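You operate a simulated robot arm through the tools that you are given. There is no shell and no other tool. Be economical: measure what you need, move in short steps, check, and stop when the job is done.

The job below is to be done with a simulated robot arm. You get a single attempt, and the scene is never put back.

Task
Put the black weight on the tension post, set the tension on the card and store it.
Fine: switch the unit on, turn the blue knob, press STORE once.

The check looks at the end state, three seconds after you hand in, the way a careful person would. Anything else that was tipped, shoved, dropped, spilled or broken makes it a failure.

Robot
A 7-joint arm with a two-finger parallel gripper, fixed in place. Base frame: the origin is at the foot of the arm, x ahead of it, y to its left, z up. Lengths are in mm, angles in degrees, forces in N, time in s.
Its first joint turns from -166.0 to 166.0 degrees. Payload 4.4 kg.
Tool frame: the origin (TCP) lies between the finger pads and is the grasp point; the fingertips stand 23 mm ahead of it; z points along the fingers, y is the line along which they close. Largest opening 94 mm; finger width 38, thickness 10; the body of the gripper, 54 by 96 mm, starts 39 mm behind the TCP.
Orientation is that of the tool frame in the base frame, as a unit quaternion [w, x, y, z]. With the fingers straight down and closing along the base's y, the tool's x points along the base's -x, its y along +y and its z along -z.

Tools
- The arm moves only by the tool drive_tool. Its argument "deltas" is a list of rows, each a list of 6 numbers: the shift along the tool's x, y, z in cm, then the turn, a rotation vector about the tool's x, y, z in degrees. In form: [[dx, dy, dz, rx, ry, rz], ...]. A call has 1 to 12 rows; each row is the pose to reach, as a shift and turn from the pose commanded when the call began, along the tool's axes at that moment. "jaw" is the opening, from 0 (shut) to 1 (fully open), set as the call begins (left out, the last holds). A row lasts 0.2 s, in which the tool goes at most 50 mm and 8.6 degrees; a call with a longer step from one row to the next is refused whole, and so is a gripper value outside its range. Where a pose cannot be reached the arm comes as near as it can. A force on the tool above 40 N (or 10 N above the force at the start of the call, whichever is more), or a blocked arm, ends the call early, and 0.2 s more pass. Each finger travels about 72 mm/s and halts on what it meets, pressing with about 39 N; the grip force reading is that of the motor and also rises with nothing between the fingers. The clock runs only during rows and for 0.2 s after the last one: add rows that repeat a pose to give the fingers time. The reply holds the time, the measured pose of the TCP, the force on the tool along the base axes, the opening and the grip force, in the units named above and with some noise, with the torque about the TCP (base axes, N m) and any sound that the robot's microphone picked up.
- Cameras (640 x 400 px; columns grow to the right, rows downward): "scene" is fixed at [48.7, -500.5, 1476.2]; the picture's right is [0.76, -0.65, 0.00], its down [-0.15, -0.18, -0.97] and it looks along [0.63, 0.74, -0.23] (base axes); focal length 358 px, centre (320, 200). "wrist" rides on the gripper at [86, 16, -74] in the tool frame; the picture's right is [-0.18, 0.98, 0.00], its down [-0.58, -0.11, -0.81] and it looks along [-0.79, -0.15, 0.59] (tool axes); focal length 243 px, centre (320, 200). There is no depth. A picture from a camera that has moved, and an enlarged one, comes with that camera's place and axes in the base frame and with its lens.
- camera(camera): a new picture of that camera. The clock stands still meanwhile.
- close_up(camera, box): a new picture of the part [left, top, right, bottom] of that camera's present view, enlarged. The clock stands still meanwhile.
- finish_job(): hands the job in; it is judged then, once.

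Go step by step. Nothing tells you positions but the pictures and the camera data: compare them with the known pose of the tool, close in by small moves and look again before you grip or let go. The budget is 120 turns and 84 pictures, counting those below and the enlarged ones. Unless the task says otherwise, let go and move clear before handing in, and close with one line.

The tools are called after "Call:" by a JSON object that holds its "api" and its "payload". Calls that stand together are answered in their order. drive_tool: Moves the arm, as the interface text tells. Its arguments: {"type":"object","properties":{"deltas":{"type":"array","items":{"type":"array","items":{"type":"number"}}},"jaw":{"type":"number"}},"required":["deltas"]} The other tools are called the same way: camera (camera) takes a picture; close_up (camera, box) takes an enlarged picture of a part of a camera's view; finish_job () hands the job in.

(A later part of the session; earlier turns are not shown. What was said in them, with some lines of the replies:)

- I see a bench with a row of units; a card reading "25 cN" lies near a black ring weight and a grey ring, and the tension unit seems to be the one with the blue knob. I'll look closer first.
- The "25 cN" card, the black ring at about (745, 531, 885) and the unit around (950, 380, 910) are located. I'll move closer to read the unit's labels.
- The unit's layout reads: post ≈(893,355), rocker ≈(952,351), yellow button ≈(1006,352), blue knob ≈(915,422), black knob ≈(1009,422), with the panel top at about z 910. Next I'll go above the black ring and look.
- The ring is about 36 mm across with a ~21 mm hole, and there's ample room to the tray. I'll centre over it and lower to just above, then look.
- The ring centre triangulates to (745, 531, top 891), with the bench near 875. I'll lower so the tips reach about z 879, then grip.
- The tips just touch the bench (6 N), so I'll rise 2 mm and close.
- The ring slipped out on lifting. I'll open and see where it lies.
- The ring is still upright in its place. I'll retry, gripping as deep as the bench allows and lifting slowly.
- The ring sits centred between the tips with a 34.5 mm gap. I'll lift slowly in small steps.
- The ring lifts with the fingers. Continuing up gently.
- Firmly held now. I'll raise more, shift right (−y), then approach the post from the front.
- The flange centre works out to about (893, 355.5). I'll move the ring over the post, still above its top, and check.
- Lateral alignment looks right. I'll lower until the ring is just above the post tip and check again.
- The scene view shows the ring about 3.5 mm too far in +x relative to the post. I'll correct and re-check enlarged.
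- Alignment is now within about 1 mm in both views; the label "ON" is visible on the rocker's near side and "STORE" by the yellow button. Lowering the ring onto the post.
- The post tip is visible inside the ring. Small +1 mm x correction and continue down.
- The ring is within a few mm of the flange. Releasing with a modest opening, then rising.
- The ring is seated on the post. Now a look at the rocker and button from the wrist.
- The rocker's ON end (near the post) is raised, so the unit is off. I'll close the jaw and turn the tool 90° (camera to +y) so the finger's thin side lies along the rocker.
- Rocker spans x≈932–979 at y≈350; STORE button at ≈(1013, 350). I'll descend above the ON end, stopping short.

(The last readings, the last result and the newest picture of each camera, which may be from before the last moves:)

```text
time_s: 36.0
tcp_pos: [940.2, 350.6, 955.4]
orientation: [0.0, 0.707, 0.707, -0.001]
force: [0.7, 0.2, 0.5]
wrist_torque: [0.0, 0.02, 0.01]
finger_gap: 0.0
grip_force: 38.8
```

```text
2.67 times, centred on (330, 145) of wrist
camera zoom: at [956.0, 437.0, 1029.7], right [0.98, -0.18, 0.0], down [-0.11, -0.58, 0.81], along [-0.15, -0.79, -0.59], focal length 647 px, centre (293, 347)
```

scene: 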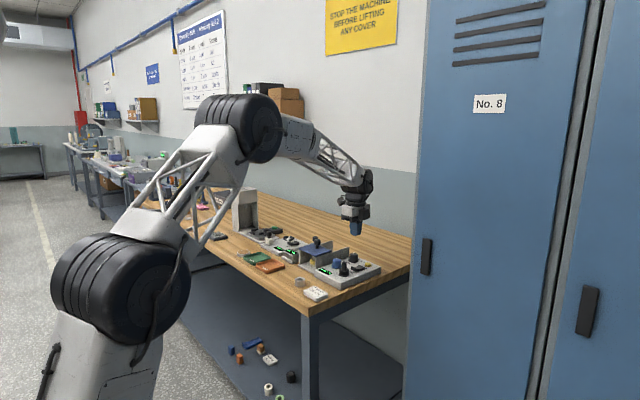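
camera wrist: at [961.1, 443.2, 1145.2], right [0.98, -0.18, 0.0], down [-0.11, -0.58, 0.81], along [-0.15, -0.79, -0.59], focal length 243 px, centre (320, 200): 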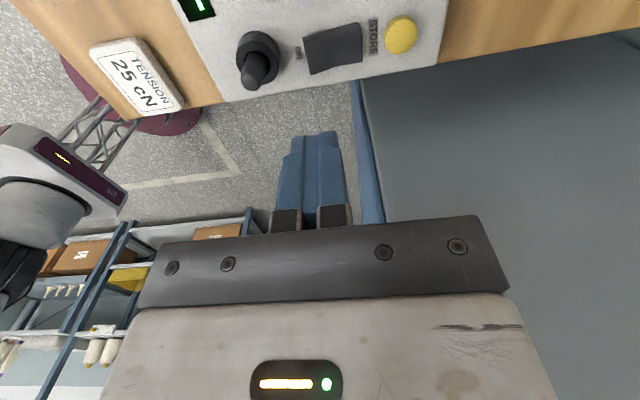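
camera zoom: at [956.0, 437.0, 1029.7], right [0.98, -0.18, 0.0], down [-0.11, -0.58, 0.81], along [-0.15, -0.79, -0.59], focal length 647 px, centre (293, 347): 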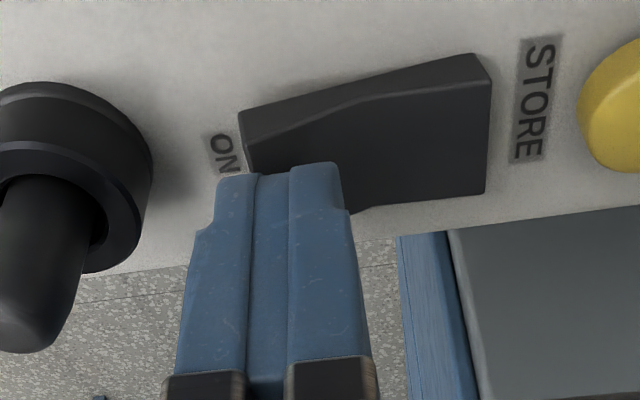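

Positioned over the ON end. Pressing down in small steps; the force guard will stop it.

Call:
{"api": "drive_tool", "payload": {"deltas": [[0, 0, 0.5, 0, 0, 0], [0, 0, 0.9, 0, 0, 0], [0, 0, 1.2, 0, 0, 0], [0, 0, 1.4, 0, 0, 0], [0, 0, 1.6, 0, 0, 0], [0, 0, 1.8, 0, 0, 0]]}}

Call:
{"api": "close_up", "payload": {"camera": "scene", "box": [322, 245, 386, 285]}}

```text
time_s: 37.1
tcp_pos: [940.4, 349.5, 946.3]
orientation: [0.001, 0.707, 0.707, 0.003]
force: [-2.7, -0.7, 6.4]
wrist_torque: [-0.11, 0.03, -0.08]
finger_gap: 0.0
grip_force: 39.6
stopped in row 5: the force on the tool passed its limit at 44 N (the readings are from after the stop); the commanded pose is now the measured one
```

```text
10.00 times, centred on (354, 265) of scene
camera zoom: at [48.7, -500.5, 1476.2], right [0.76, -0.65, 0.0], down [-0.15, -0.18, -0.97], along [0.63, 0.74, -0.23], focal length 3583 px, centre (-20, -450)
```

zoom: 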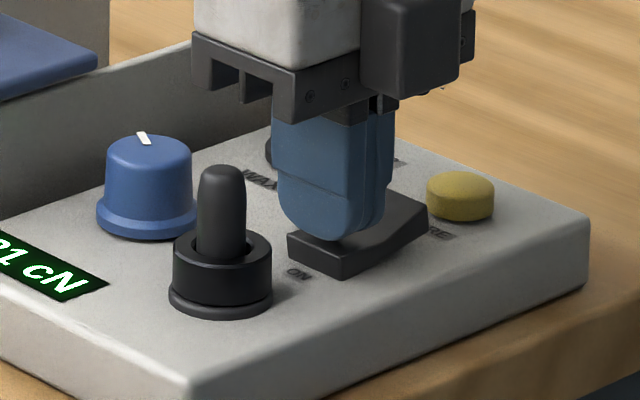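

The unit is on (display shows a "…21 cN" reading). Lifting clear and viewing the display and knob.

Call:
{"api": "drive_tool", "payload": {"deltas": [[0, 0, -2, 0, 0, 0], [0, 0, -5, 0, 0, 0], [0, 0, -8, 0, 0, 0], [0, 0, -11, 0, 0, -8], [0, 0, -12, 0, 0, -16], [0, -1.5, -12, 0, 0, -24], [0, -3, -12, 0, 0, -32], [0, -4, -12, 0, 0, -40], [0, -5, -12, 0, 0, -45]]}}

Call:
{"api": "camera", "payload": {"camera": "wrist"}}

Call:
{"api": "close_up", "payload": {"camera": "scene", "box": [290, 235, 386, 295]}}

```text
time_s: 39.1
tcp_pos: [889.7, 351.6, 1066.6]
orientation: [0.001, 0.381, 0.925, 0.001]
force: [-0.5, -0.1, 0.0]
wrist_torque: [-0.03, -0.01, 0.0]
finger_gap: 0.1
grip_force: 39.0
```

```text
40 pictures are left
camera wrist: at [839.2, 424.3, 1140.1], right [0.82, 0.57, 0.0], down [0.33, -0.49, 0.81], along [0.46, -0.66, -0.59], focal length 243 px, centre (320, 200)
```

wrist: 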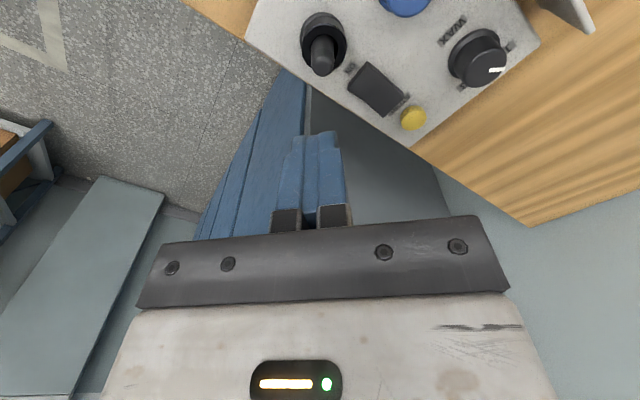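

```text
6.67 times, centred on (338, 265) of scene
camera zoom: at [48.7, -500.5, 1476.2], right [0.76, -0.65, 0.0], down [-0.15, -0.18, -0.97], along [0.63, 0.74, -0.23], focal length 2389 px, centre (200, -233)
```

zoom: 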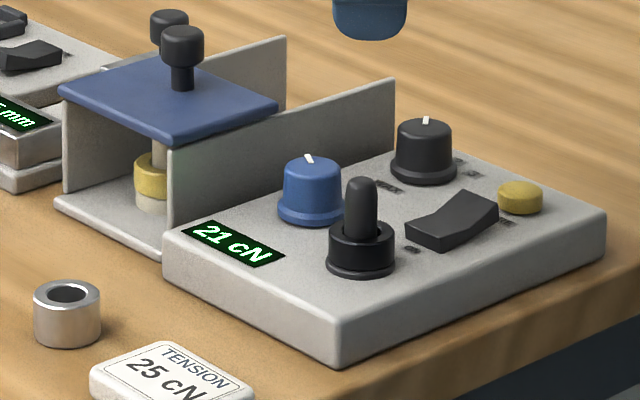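

Display reads 21 cN; target 25 cN. I'll move toward the blue knob in the original orientation, with the camera in front, and look at its clearance.

Call:
{"api": "drive_tool", "payload": {"deltas": [[1, 0.5, 0, 0, 0, -8], [2, 1.1, 0, 0, 0, -16], [3.5, 2, 0, 0, 0, -24], [5, 2.8, 0, 0, 0, -32], [6, 3.4, 0, 0, 0, -40], [6.4, 3.5, 0, 0, 0, -45], [6.4, 3.5, 0, 0, 0, -45]], "jaw": 1}}

Call:
{"api": "close_up", "payload": {"camera": "wrist", "box": [230, 40, 450, 200]}}

```text
time_s: 40.7
tcp_pos: [870.0, 420.6, 1065.4]
orientation: [0.002, -0.001, 1.0, 0.001]
force: [0.6, -0.7, -0.4]
wrist_torque: [0.01, 0.03, 0.02]
finger_gap: 93.9
grip_force: 0.1
```

```text
2.50 times, centred on (340, 120) of wrist
camera zoom: at [782.5, 436.5, 1139.9], right [0.18, 0.98, 0.0], down [0.58, -0.11, 0.81], along [0.79, -0.15, -0.59], focal length 606 px, centre (270, 400)
```

zoom: 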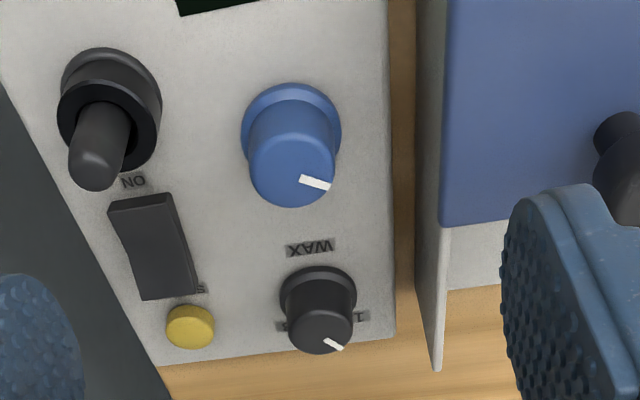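

Knob centre ≈(915.5, 420.3), top ≈935, and the press wall at y≈475 leaves enough room. I'll lower around the knob with a 52 mm opening.

Call:
{"api": "drive_tool", "payload": {"deltas": [[-2, 0, 0, 0, 0, 0], [-4.5, 0, 2, 0, 0, 0], [-4.5, 0, 5, 0, 0, 0], [-4.5, 0, 7, 0, 0, 0], [-4.5, 0, 9, 0, 0, 0], [-4.5, 0, 9, 0, 0, 0]], "jaw": 0.6}}

Call:
{"api": "close_up", "payload": {"camera": "wrist", "box": [210, 80, 450, 230]}}

Call:
{"api": "close_up", "payload": {"camera": "scene", "box": [306, 235, 386, 285]}}

```text
time_s: 42.1
tcp_pos: [915.2, 420.4, 976.2]
orientation: [0.002, 0.001, 1.0, 0.001]
force: [0.7, -0.8, 0.6]
wrist_torque: [-0.04, 0.02, -0.01]
finger_gap: 56.2
grip_force: 0.1
```

```text
2.67 times, centred on (330, 155) of wrist
camera zoom: at [828.2, 437.1, 1049.6], right [0.18, 0.98, 0.0], down [0.58, -0.11, 0.81], along [0.79, -0.15, -0.59], focal length 647 px, centre (293, 320)
```

zoom: 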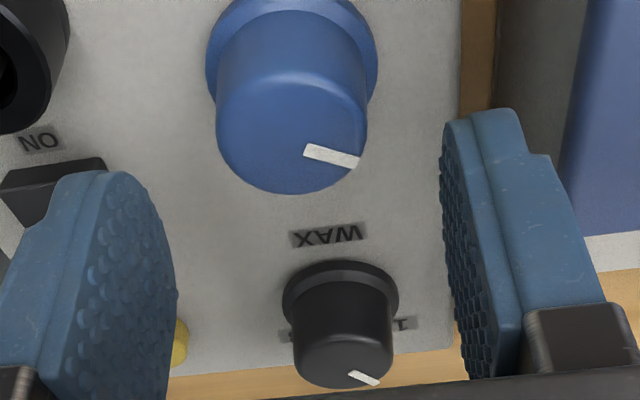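

```text
8.00 times, centred on (346, 260) of scene
camera zoom: at [48.7, -500.5, 1476.2], right [0.76, -0.65, 0.0], down [-0.15, -0.18, -0.97], along [0.63, 0.74, -0.23], focal length 2866 px, centre (112, -280)
```

zoom: 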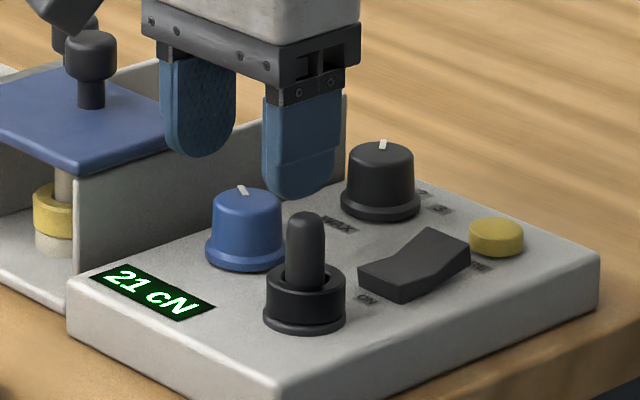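

Well centred. Lowering and gripping the knob.

Call:
{"api": "drive_tool", "payload": {"deltas": [[0, 0, 1, 0, 0, 0], [0, 0, 2, 0, 0, 0], [0, 0, 3, 0, 0, 0], [0, 0, 3.4, 0, 0, 0], [0, 0, 3.4, 0, 0, 0]]}}

Call:
{"api": "drive_tool", "payload": {"deltas": [[0, 0, 0, 0, 0, 0], [0, 0, 0, 0, 0, 0], [0, 0, 0, 0, 0, 0], [0, 0, 0, 0, 0, 0]], "jaw": 0}}

Call:
{"api": "drive_tool", "payload": {"deltas": [[0, 0, 0, 0, 0, 5], [0, 0, 0, 0, 0, 10], [0, 0, 0, 0, 0, 15], [0, 0, 0, 0, 0, 20], [0, 0, 0, 0, 0, 20]]}}

Call:
{"api": "close_up", "payload": {"camera": "scene", "box": [306, 245, 370, 285]}}

```text
time_s: 43.3
tcp_pos: [916.0, 419.6, 940.0]
orientation: [0.002, 0.0, 1.0, 0.001]
force: [0.1, -0.5, 0.1]
wrist_torque: [-0.01, -0.01, -0.02]
finger_gap: 56.3
grip_force: 0.1
```

```text
time_s: 44.3
tcp_pos: [916.4, 421.3, 940.8]
orientation: [0.002, -0.001, 1.0, 0.002]
force: [9.8, 24.6, -4.9]
wrist_torque: [-0.19, -0.53, -0.07]
finger_gap: 33.7
grip_force: 45.3
```

```text
time_s: 45.5
tcp_pos: [915.8, 420.6, 940.6]
orientation: [0.001, 0.174, 0.985, 0.001]
force: [-0.2, 10.0, -2.3]
wrist_torque: [-0.63, 0.17, -0.03]
finger_gap: 33.9
grip_force: 44.7
```

```text
10.00 times, centred on (338, 265) of scene
camera zoom: at [48.7, -500.5, 1476.2], right [0.76, -0.65, 0.0], down [-0.15, -0.18, -0.97], along [0.63, 0.74, -0.23], focal length 3583 px, centre (140, -450)
```

zoom: 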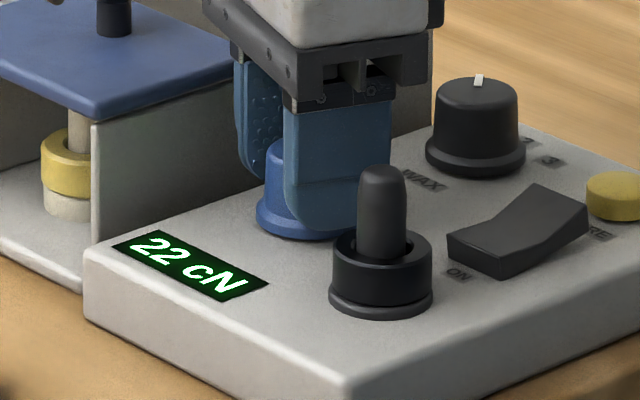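

Clockwise raises it: 22 cN after 20°. Turning further by 40°.

Call:
{"api": "drive_tool", "payload": {"deltas": [[0, 0, 0, 0, 0, 5], [0, 0, 0, 0, 0, 10], [0, 0, 0, 0, 0, 15], [0, 0, 0, 0, 0, 20], [0, 0, 0, 0, 0, 25], [0, 0, 0, 0, 0, 30], [0, 0, 0, 0, 0, 35], [0, 0, 0, 0, 0, 40], [0, 0, 0, 0, 0, 40]]}}

Call:
{"api": "close_up", "payload": {"camera": "scene", "box": [306, 245, 370, 285]}}

```text
time_s: 47.5
tcp_pos: [915.9, 420.0, 939.8]
orientation: [0.001, 0.5, 0.866, 0.001]
force: [1.8, -7.5, -12.9]
wrist_torque: [-0.48, 0.38, 0.03]
finger_gap: 33.7
grip_force: 45.3
```

```text
10.00 times, centred on (338, 265) of scene
camera zoom: at [48.7, -500.5, 1476.2], right [0.76, -0.65, 0.0], down [-0.15, -0.18, -0.97], along [0.63, 0.74, -0.23], focal length 3583 px, centre (140, -450)
```

zoom: 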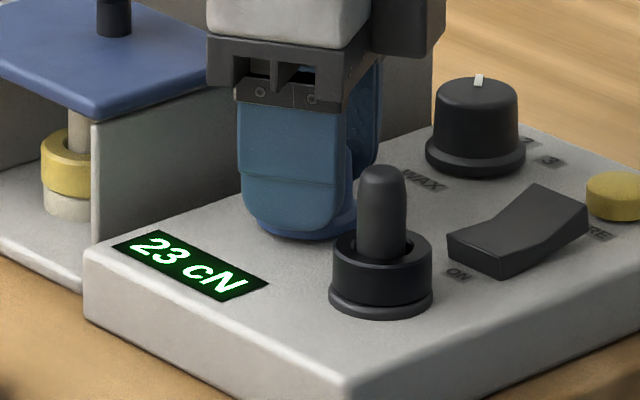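

23 cN after 60°, so roughly 25–30° per cN. I'll open, turn back 60° around the knob, and re-grip.

Call:
{"api": "drive_tool", "payload": {"deltas": [[0, 0, 0, 0, 0, 0], [0, 0, 0, 0, 0, 0], [0, 0, 0, 0, 0, 0]], "jaw": 0.55}}

Call:
{"api": "drive_tool", "payload": {"deltas": [[0, 0, 0, 0, 0, -8], [0, 0, 0, 0, 0, -16], [0, 0, 0, 0, 0, -24], [0, 0, 0, 0, 0, -32], [0, 0, 0, 0, 0, -40], [0, 0, 0, 0, 0, -48], [0, 0, 0, 0, 0, -56], [0, 0, 0, 0, 0, -60], [0, 0, 0, 0, 0, -60]]}}

Call:
{"api": "close_up", "payload": {"camera": "wrist", "box": [210, 80, 450, 230]}}

```text
time_s: 48.3
tcp_pos: [914.6, 421.1, 942.1]
orientation: [0.0, 0.5, 0.866, 0.002]
force: [-0.1, -0.3, 0.1]
wrist_torque: [0.01, 0.04, 0.0]
finger_gap: 51.8
grip_force: 0.1
```

```text
time_s: 50.3
tcp_pos: [916.0, 421.1, 941.3]
orientation: [0.002, 0.0, 1.0, 0.0]
force: [0.1, -0.4, 0.9]
wrist_torque: [0.0, -0.01, 0.04]
finger_gap: 51.8
grip_force: 0.0
```

```text
2.67 times, centred on (330, 155) of wrist
camera zoom: at [828.5, 437.2, 1015.8], right [0.18, 0.98, 0.0], down [0.58, -0.11, 0.81], along [0.79, -0.15, -0.59], focal length 647 px, centre (293, 320)
```

zoom: 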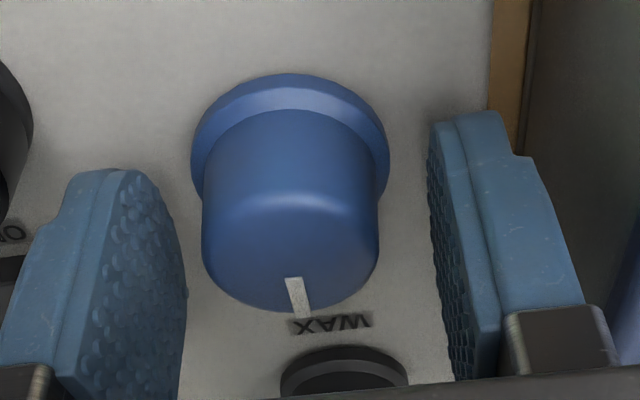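

Call:
{"api": "drive_tool", "payload": {"deltas": [[0, 0, 0, 0, 0, 0], [0, 0, 0, 0, 0, 0], [0, 0, 0, 0, 0, 0], [0, 0, 0, 0, 0, 0]], "jaw": 0}}

Call:
{"api": "drive_tool", "payload": {"deltas": [[0, 0, 0, 0, 0, 5], [0, 0, 0, 0, 0, 10], [0, 0, 0, 0, 0, 15], [0, 0, 0, 0, 0, 20], [0, 0, 0, 0, 0, 25], [0, 0, 0, 0, 0, 30], [0, 0, 0, 0, 0, 35], [0, 0, 0, 0, 0, 40], [0, 0, 0, 0, 0, 45], [0, 0, 0, 0, 0, 45]]}}

Call:
{"api": "close_up", "payload": {"camera": "scene", "box": [306, 245, 370, 285]}}

```text
time_s: 51.3
tcp_pos: [916.3, 420.4, 941.2]
orientation: [0.002, 0.0, 1.0, 0.0]
force: [-0.3, -11.6, 1.8]
wrist_torque: [-0.25, 0.16, 0.02]
finger_gap: 33.7
grip_force: 45.3
```

```text
time_s: 53.5
tcp_pos: [915.4, 419.7, 941.5]
orientation: [0.001, 0.383, 0.924, 0.003]
force: [1.5, -19.2, 1.0]
wrist_torque: [-0.63, 0.16, 0.03]
finger_gap: 33.7
grip_force: 44.7
```

```text
10.00 times, centred on (338, 265) of scene
camera zoom: at [48.7, -500.5, 1476.2], right [0.76, -0.65, 0.0], down [-0.15, -0.18, -0.97], along [0.63, 0.74, -0.23], focal length 3583 px, centre (140, -450)
```

zoom: 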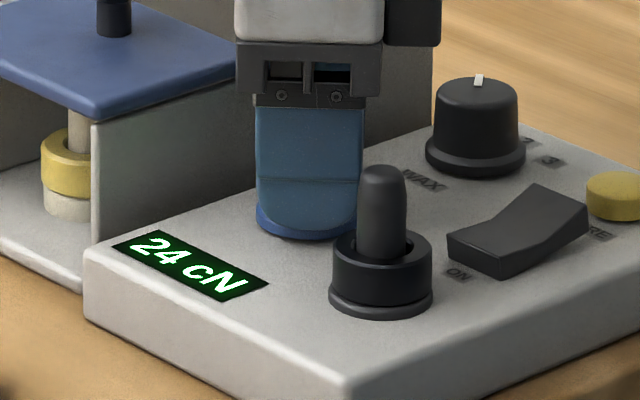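

24 cN. Turning 15° more.

Call:
{"api": "drive_tool", "payload": {"deltas": [[0, 0, 0, 0, 0, 5], [0, 0, 0, 0, 0, 10], [0, 0, 0, 0, 0, 15], [0, 0, 0, 0, 0, 15]]}}

Call:
{"api": "close_up", "payload": {"camera": "scene", "box": [306, 245, 370, 285]}}

```text
time_s: 54.5
tcp_pos: [914.8, 420.0, 941.4]
orientation: [0.001, 0.5, 0.866, 0.002]
force: [-17.1, -34.0, 3.6]
wrist_torque: [-0.99, 0.44, 0.01]
finger_gap: 33.6
grip_force: 44.7
```

```text
10.00 times, centred on (338, 265) of scene
camera zoom: at [48.7, -500.5, 1476.2], right [0.76, -0.65, 0.0], down [-0.15, -0.18, -0.97], along [0.63, 0.74, -0.23], focal length 3583 px, centre (140, -450)
```

zoom: 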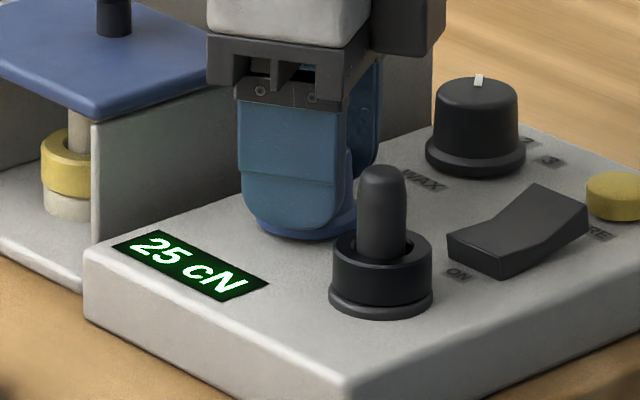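

25 cN is displayed. Releasing, rising, and re-checking the display.

Call:
{"api": "drive_tool", "payload": {"deltas": [[0, 0, 0, 0, 0, 0], [0, 0, 0, 0, 0, 0], [0, 0, 0, 0, 0, 0]], "jaw": 0.55}}

Call:
{"api": "drive_tool", "payload": {"deltas": [[0, 0, -2, 0, 0, 0], [0, 0, -5, 0, 0, 0], [0, 0, -8, 0, 0, 0], [0, 0, -11, 0, 0, 0], [0, 0, -11, 0, 0, 0]]}}

Call:
{"api": "close_up", "payload": {"camera": "scene", "box": [306, 240, 386, 290]}}

```text
time_s: 55.3
tcp_pos: [916.1, 419.8, 941.7]
orientation: [0.0, 0.5, 0.866, 0.002]
force: [0.3, -0.6, 0.1]
wrist_torque: [0.01, 0.03, -0.01]
finger_gap: 51.9
grip_force: 0.1
```

```text
time_s: 56.5
tcp_pos: [914.8, 418.8, 1051.8]
orientation: [0.0, 0.5, 0.866, 0.002]
force: [0.6, -0.3, -0.7]
wrist_torque: [0.01, 0.03, -0.03]
finger_gap: 51.8
grip_force: 0.1
```

```text
8.00 times, centred on (346, 265) of scene
camera zoom: at [48.7, -500.5, 1476.2], right [0.76, -0.65, 0.0], down [-0.15, -0.18, -0.97], along [0.63, 0.74, -0.23], focal length 2866 px, centre (112, -320)
```

zoom: 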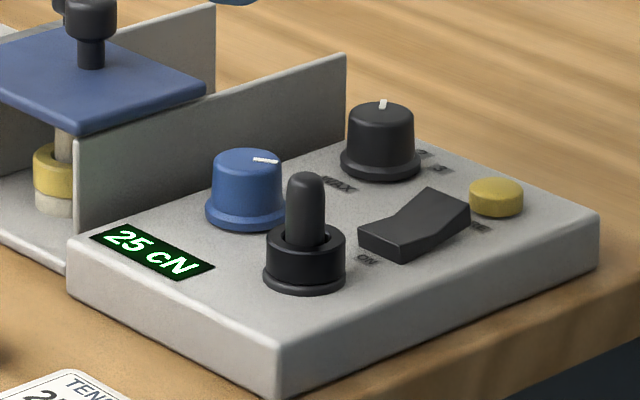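

Still 25 cN. Next: close jaw, turn to 90°, and move above the STORE button at (1013, 350).

Call:
{"api": "drive_tool", "payload": {"deltas": [[-2, 1, 0, 0, 0, 6], [-4, 2, 0, 0, 0, 12], [-6, 3, 0, 0, 0, 18], [-8, 4, 0, 0, 0, 24], [-10, 4.7, 0, 0, 0, 30], [-10.9, 5.04, 0, 0, 0, 30], [-10.9, 5.04, 0, 0, 0, 30]], "jaw": 0}}

Call:
{"api": "close_up", "payload": {"camera": "wrist", "box": [200, 0, 440, 180]}}

```text
time_s: 58.1
tcp_pos: [1012.7, 350.8, 1051.2]
orientation: [0.0, 0.707, 0.707, 0.003]
force: [0.2, -0.9, -0.4]
wrist_torque: [-0.01, -0.02, -0.01]
finger_gap: 0.0
grip_force: 39.1
```

```text
2.22 times, centred on (320, 90) of wrist
camera zoom: at [1028.8, 438.2, 1126.0], right [0.98, -0.18, 0.0], down [-0.11, -0.58, 0.81], along [-0.15, -0.79, -0.59], focal length 539 px, centre (320, 444)
```

zoom: 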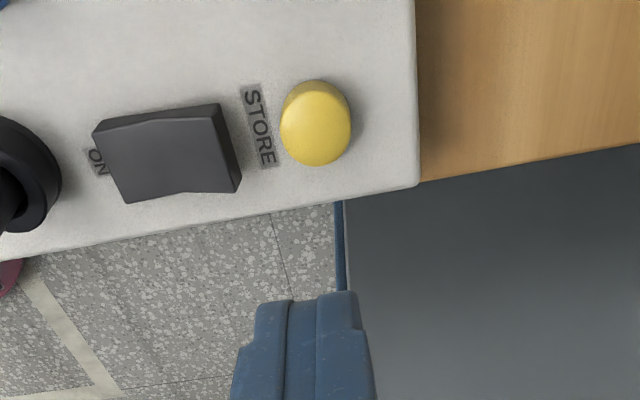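

Tool is over the button with clearance from the rocker. Descend close, then press once.

Call:
{"api": "drive_tool", "payload": {"deltas": [[-0.2, -0.1, 3, 0, 0, 0], [-0.2, -0.1, 6, 0, 0, 0], [-0.2, -0.1, 8.5, 0, 0, 0], [-0.2, -0.1, 9.8, 0, 0, 0], [-0.2, -0.1, 9.8, 0, 0, 0]]}}

Call:
{"api": "close_up", "payload": {"camera": "wrist", "box": [200, 50, 440, 230]}}

Call:
{"api": "close_up", "payload": {"camera": "scene", "box": [330, 235, 394, 280]}}

```text
time_s: 59.3
tcp_pos: [1010.8, 348.7, 953.6]
orientation: [0.0, 0.707, 0.707, 0.003]
force: [-0.3, -0.6, 0.2]
wrist_torque: [-0.02, 0.0, 0.01]
finger_gap: 0.2
grip_force: 38.8
```

```text
2.22 times, centred on (320, 140) of wrist
camera zoom: at [1026.7, 437.4, 1028.5], right [0.98, -0.18, 0.0], down [-0.11, -0.58, 0.81], along [-0.15, -0.79, -0.59], focal length 539 px, centre (320, 333)
```

zoom: 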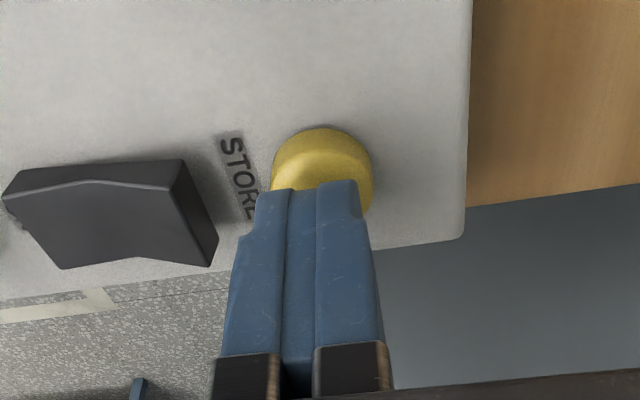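

```text
8.89 times, centred on (362, 258) of scene
camera zoom: at [48.7, -500.5, 1476.2], right [0.76, -0.65, 0.0], down [-0.15, -0.18, -0.97], along [0.63, 0.74, -0.23], focal length 3185 px, centre (-53, -311)
```

zoom: 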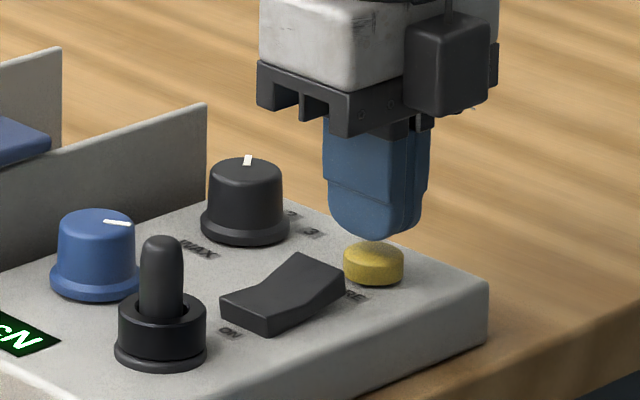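

Centred above the button. Pressing down in one continuous motion, with the guard to stop it.

Call:
{"api": "drive_tool", "payload": {"deltas": [[0, 0, 0.5, 0, 0, 0], [0, 0, 0.9, 0, 0, 0], [0, 0, 1.2, 0, 0, 0], [0, 0, 1.5, 0, 0, 0], [0, 0, 1.8, 0, 0, 0], [0, 0, 2.0, 0, 0, 0], [0, 0, 2.2, 0, 0, 0], [0, 0, 2.4, 0, 0, 0]]}}

Call:
{"api": "close_up", "payload": {"camera": "scene", "box": [310, 235, 390, 285]}}

```text
time_s: 60.7
tcp_pos: [1013.8, 350.9, 940.2]
orientation: [0.003, 0.707, 0.708, 0.005]
force: [2.8, 1.9, 18.9]
wrist_torque: [0.02, -0.07, 0.05]
finger_gap: 0.0
grip_force: 38.9
heard: click
stopped in row 7: the force on the tool passed its limit at 41 N (the readings are from after the stop); the commanded pose is now the measured one
```

```text
8.00 times, centred on (350, 260) of scene
camera zoom: at [48.7, -500.5, 1476.2], right [0.76, -0.65, 0.0], down [-0.15, -0.18, -0.97], along [0.63, 0.74, -0.23], focal length 2866 px, centre (80, -280)
```

zoom: 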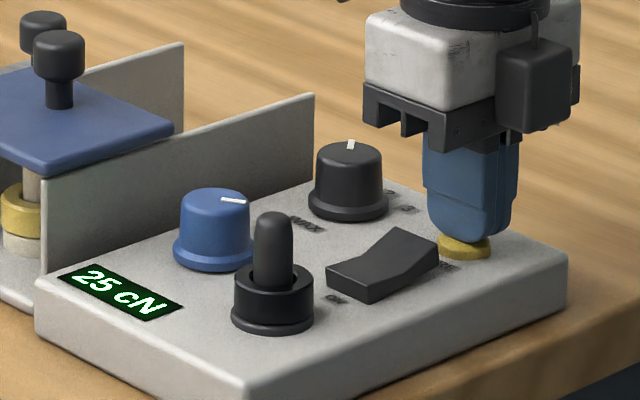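

A click was heard and the button is down. Lifting clear and checking.

Call:
{"api": "drive_tool", "payload": {"deltas": [[0, 0, -2, 0, 0, 0], [0, 0, -5, 0, 0, 0], [0, 0, -9, 0, 0, 0], [0, 0, -13, 0, 0, 0], [0, -3, -15, 0, 0, 0], [0, -7, -15, 0, 0, 0], [0, -7, -15, 0, 0, 0]]}}

Call:
{"api": "close_up", "payload": {"camera": "scene", "box": [310, 235, 390, 285]}}

Call:
{"api": "close_up", "payload": {"camera": "scene", "box": [220, 200, 400, 310]}}

```text
time_s: 62.3
tcp_pos: [941.4, 348.4, 1085.3]
orientation: [0.001, 0.707, 0.708, 0.003]
force: [0.0, -0.3, 0.5]
wrist_torque: [0.0, 0.02, 0.02]
finger_gap: 0.0
grip_force: 38.7
```

```text
8.00 times, centred on (350, 260) of scene
camera zoom: at [48.7, -500.5, 1476.2], right [0.76, -0.65, 0.0], down [-0.15, -0.18, -0.97], along [0.63, 0.74, -0.23], focal length 2866 px, centre (80, -280)
```

zoom: 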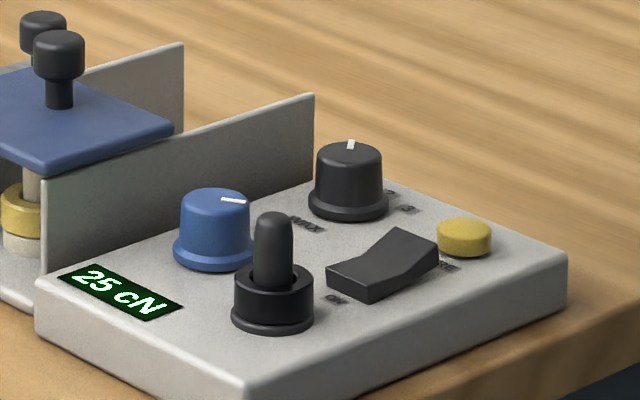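

```text
3.56 times, centred on (310, 255) of scene
camera zoom: at [48.7, -500.5, 1476.2], right [0.76, -0.65, 0.0], down [-0.15, -0.18, -0.97], along [0.63, 0.74, -0.23], focal length 1274 px, centre (356, 4)
```

zoom: 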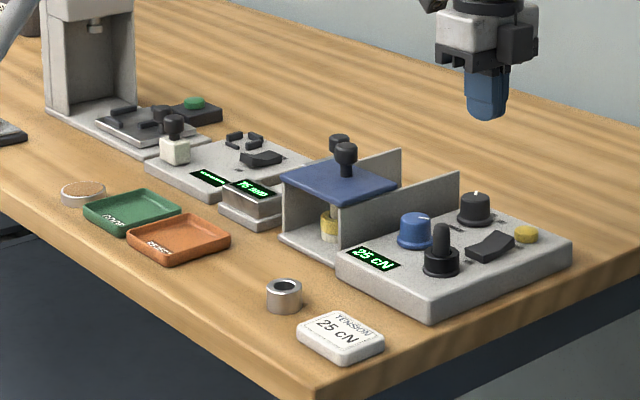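

The ring is on the post, the unit is on and showing 25 cN, STORE was pressed once with a click, and nothing else has moved. Handing in.

Call:
{"api": "finish_job", "payload": {}}

```text
The job is handed in.
```

The black weight is on the tension post, the unit is on and reads 25 cN as on the card, and STORE was pressed once. I heard a click, but the display gave no separate sign that it stored.
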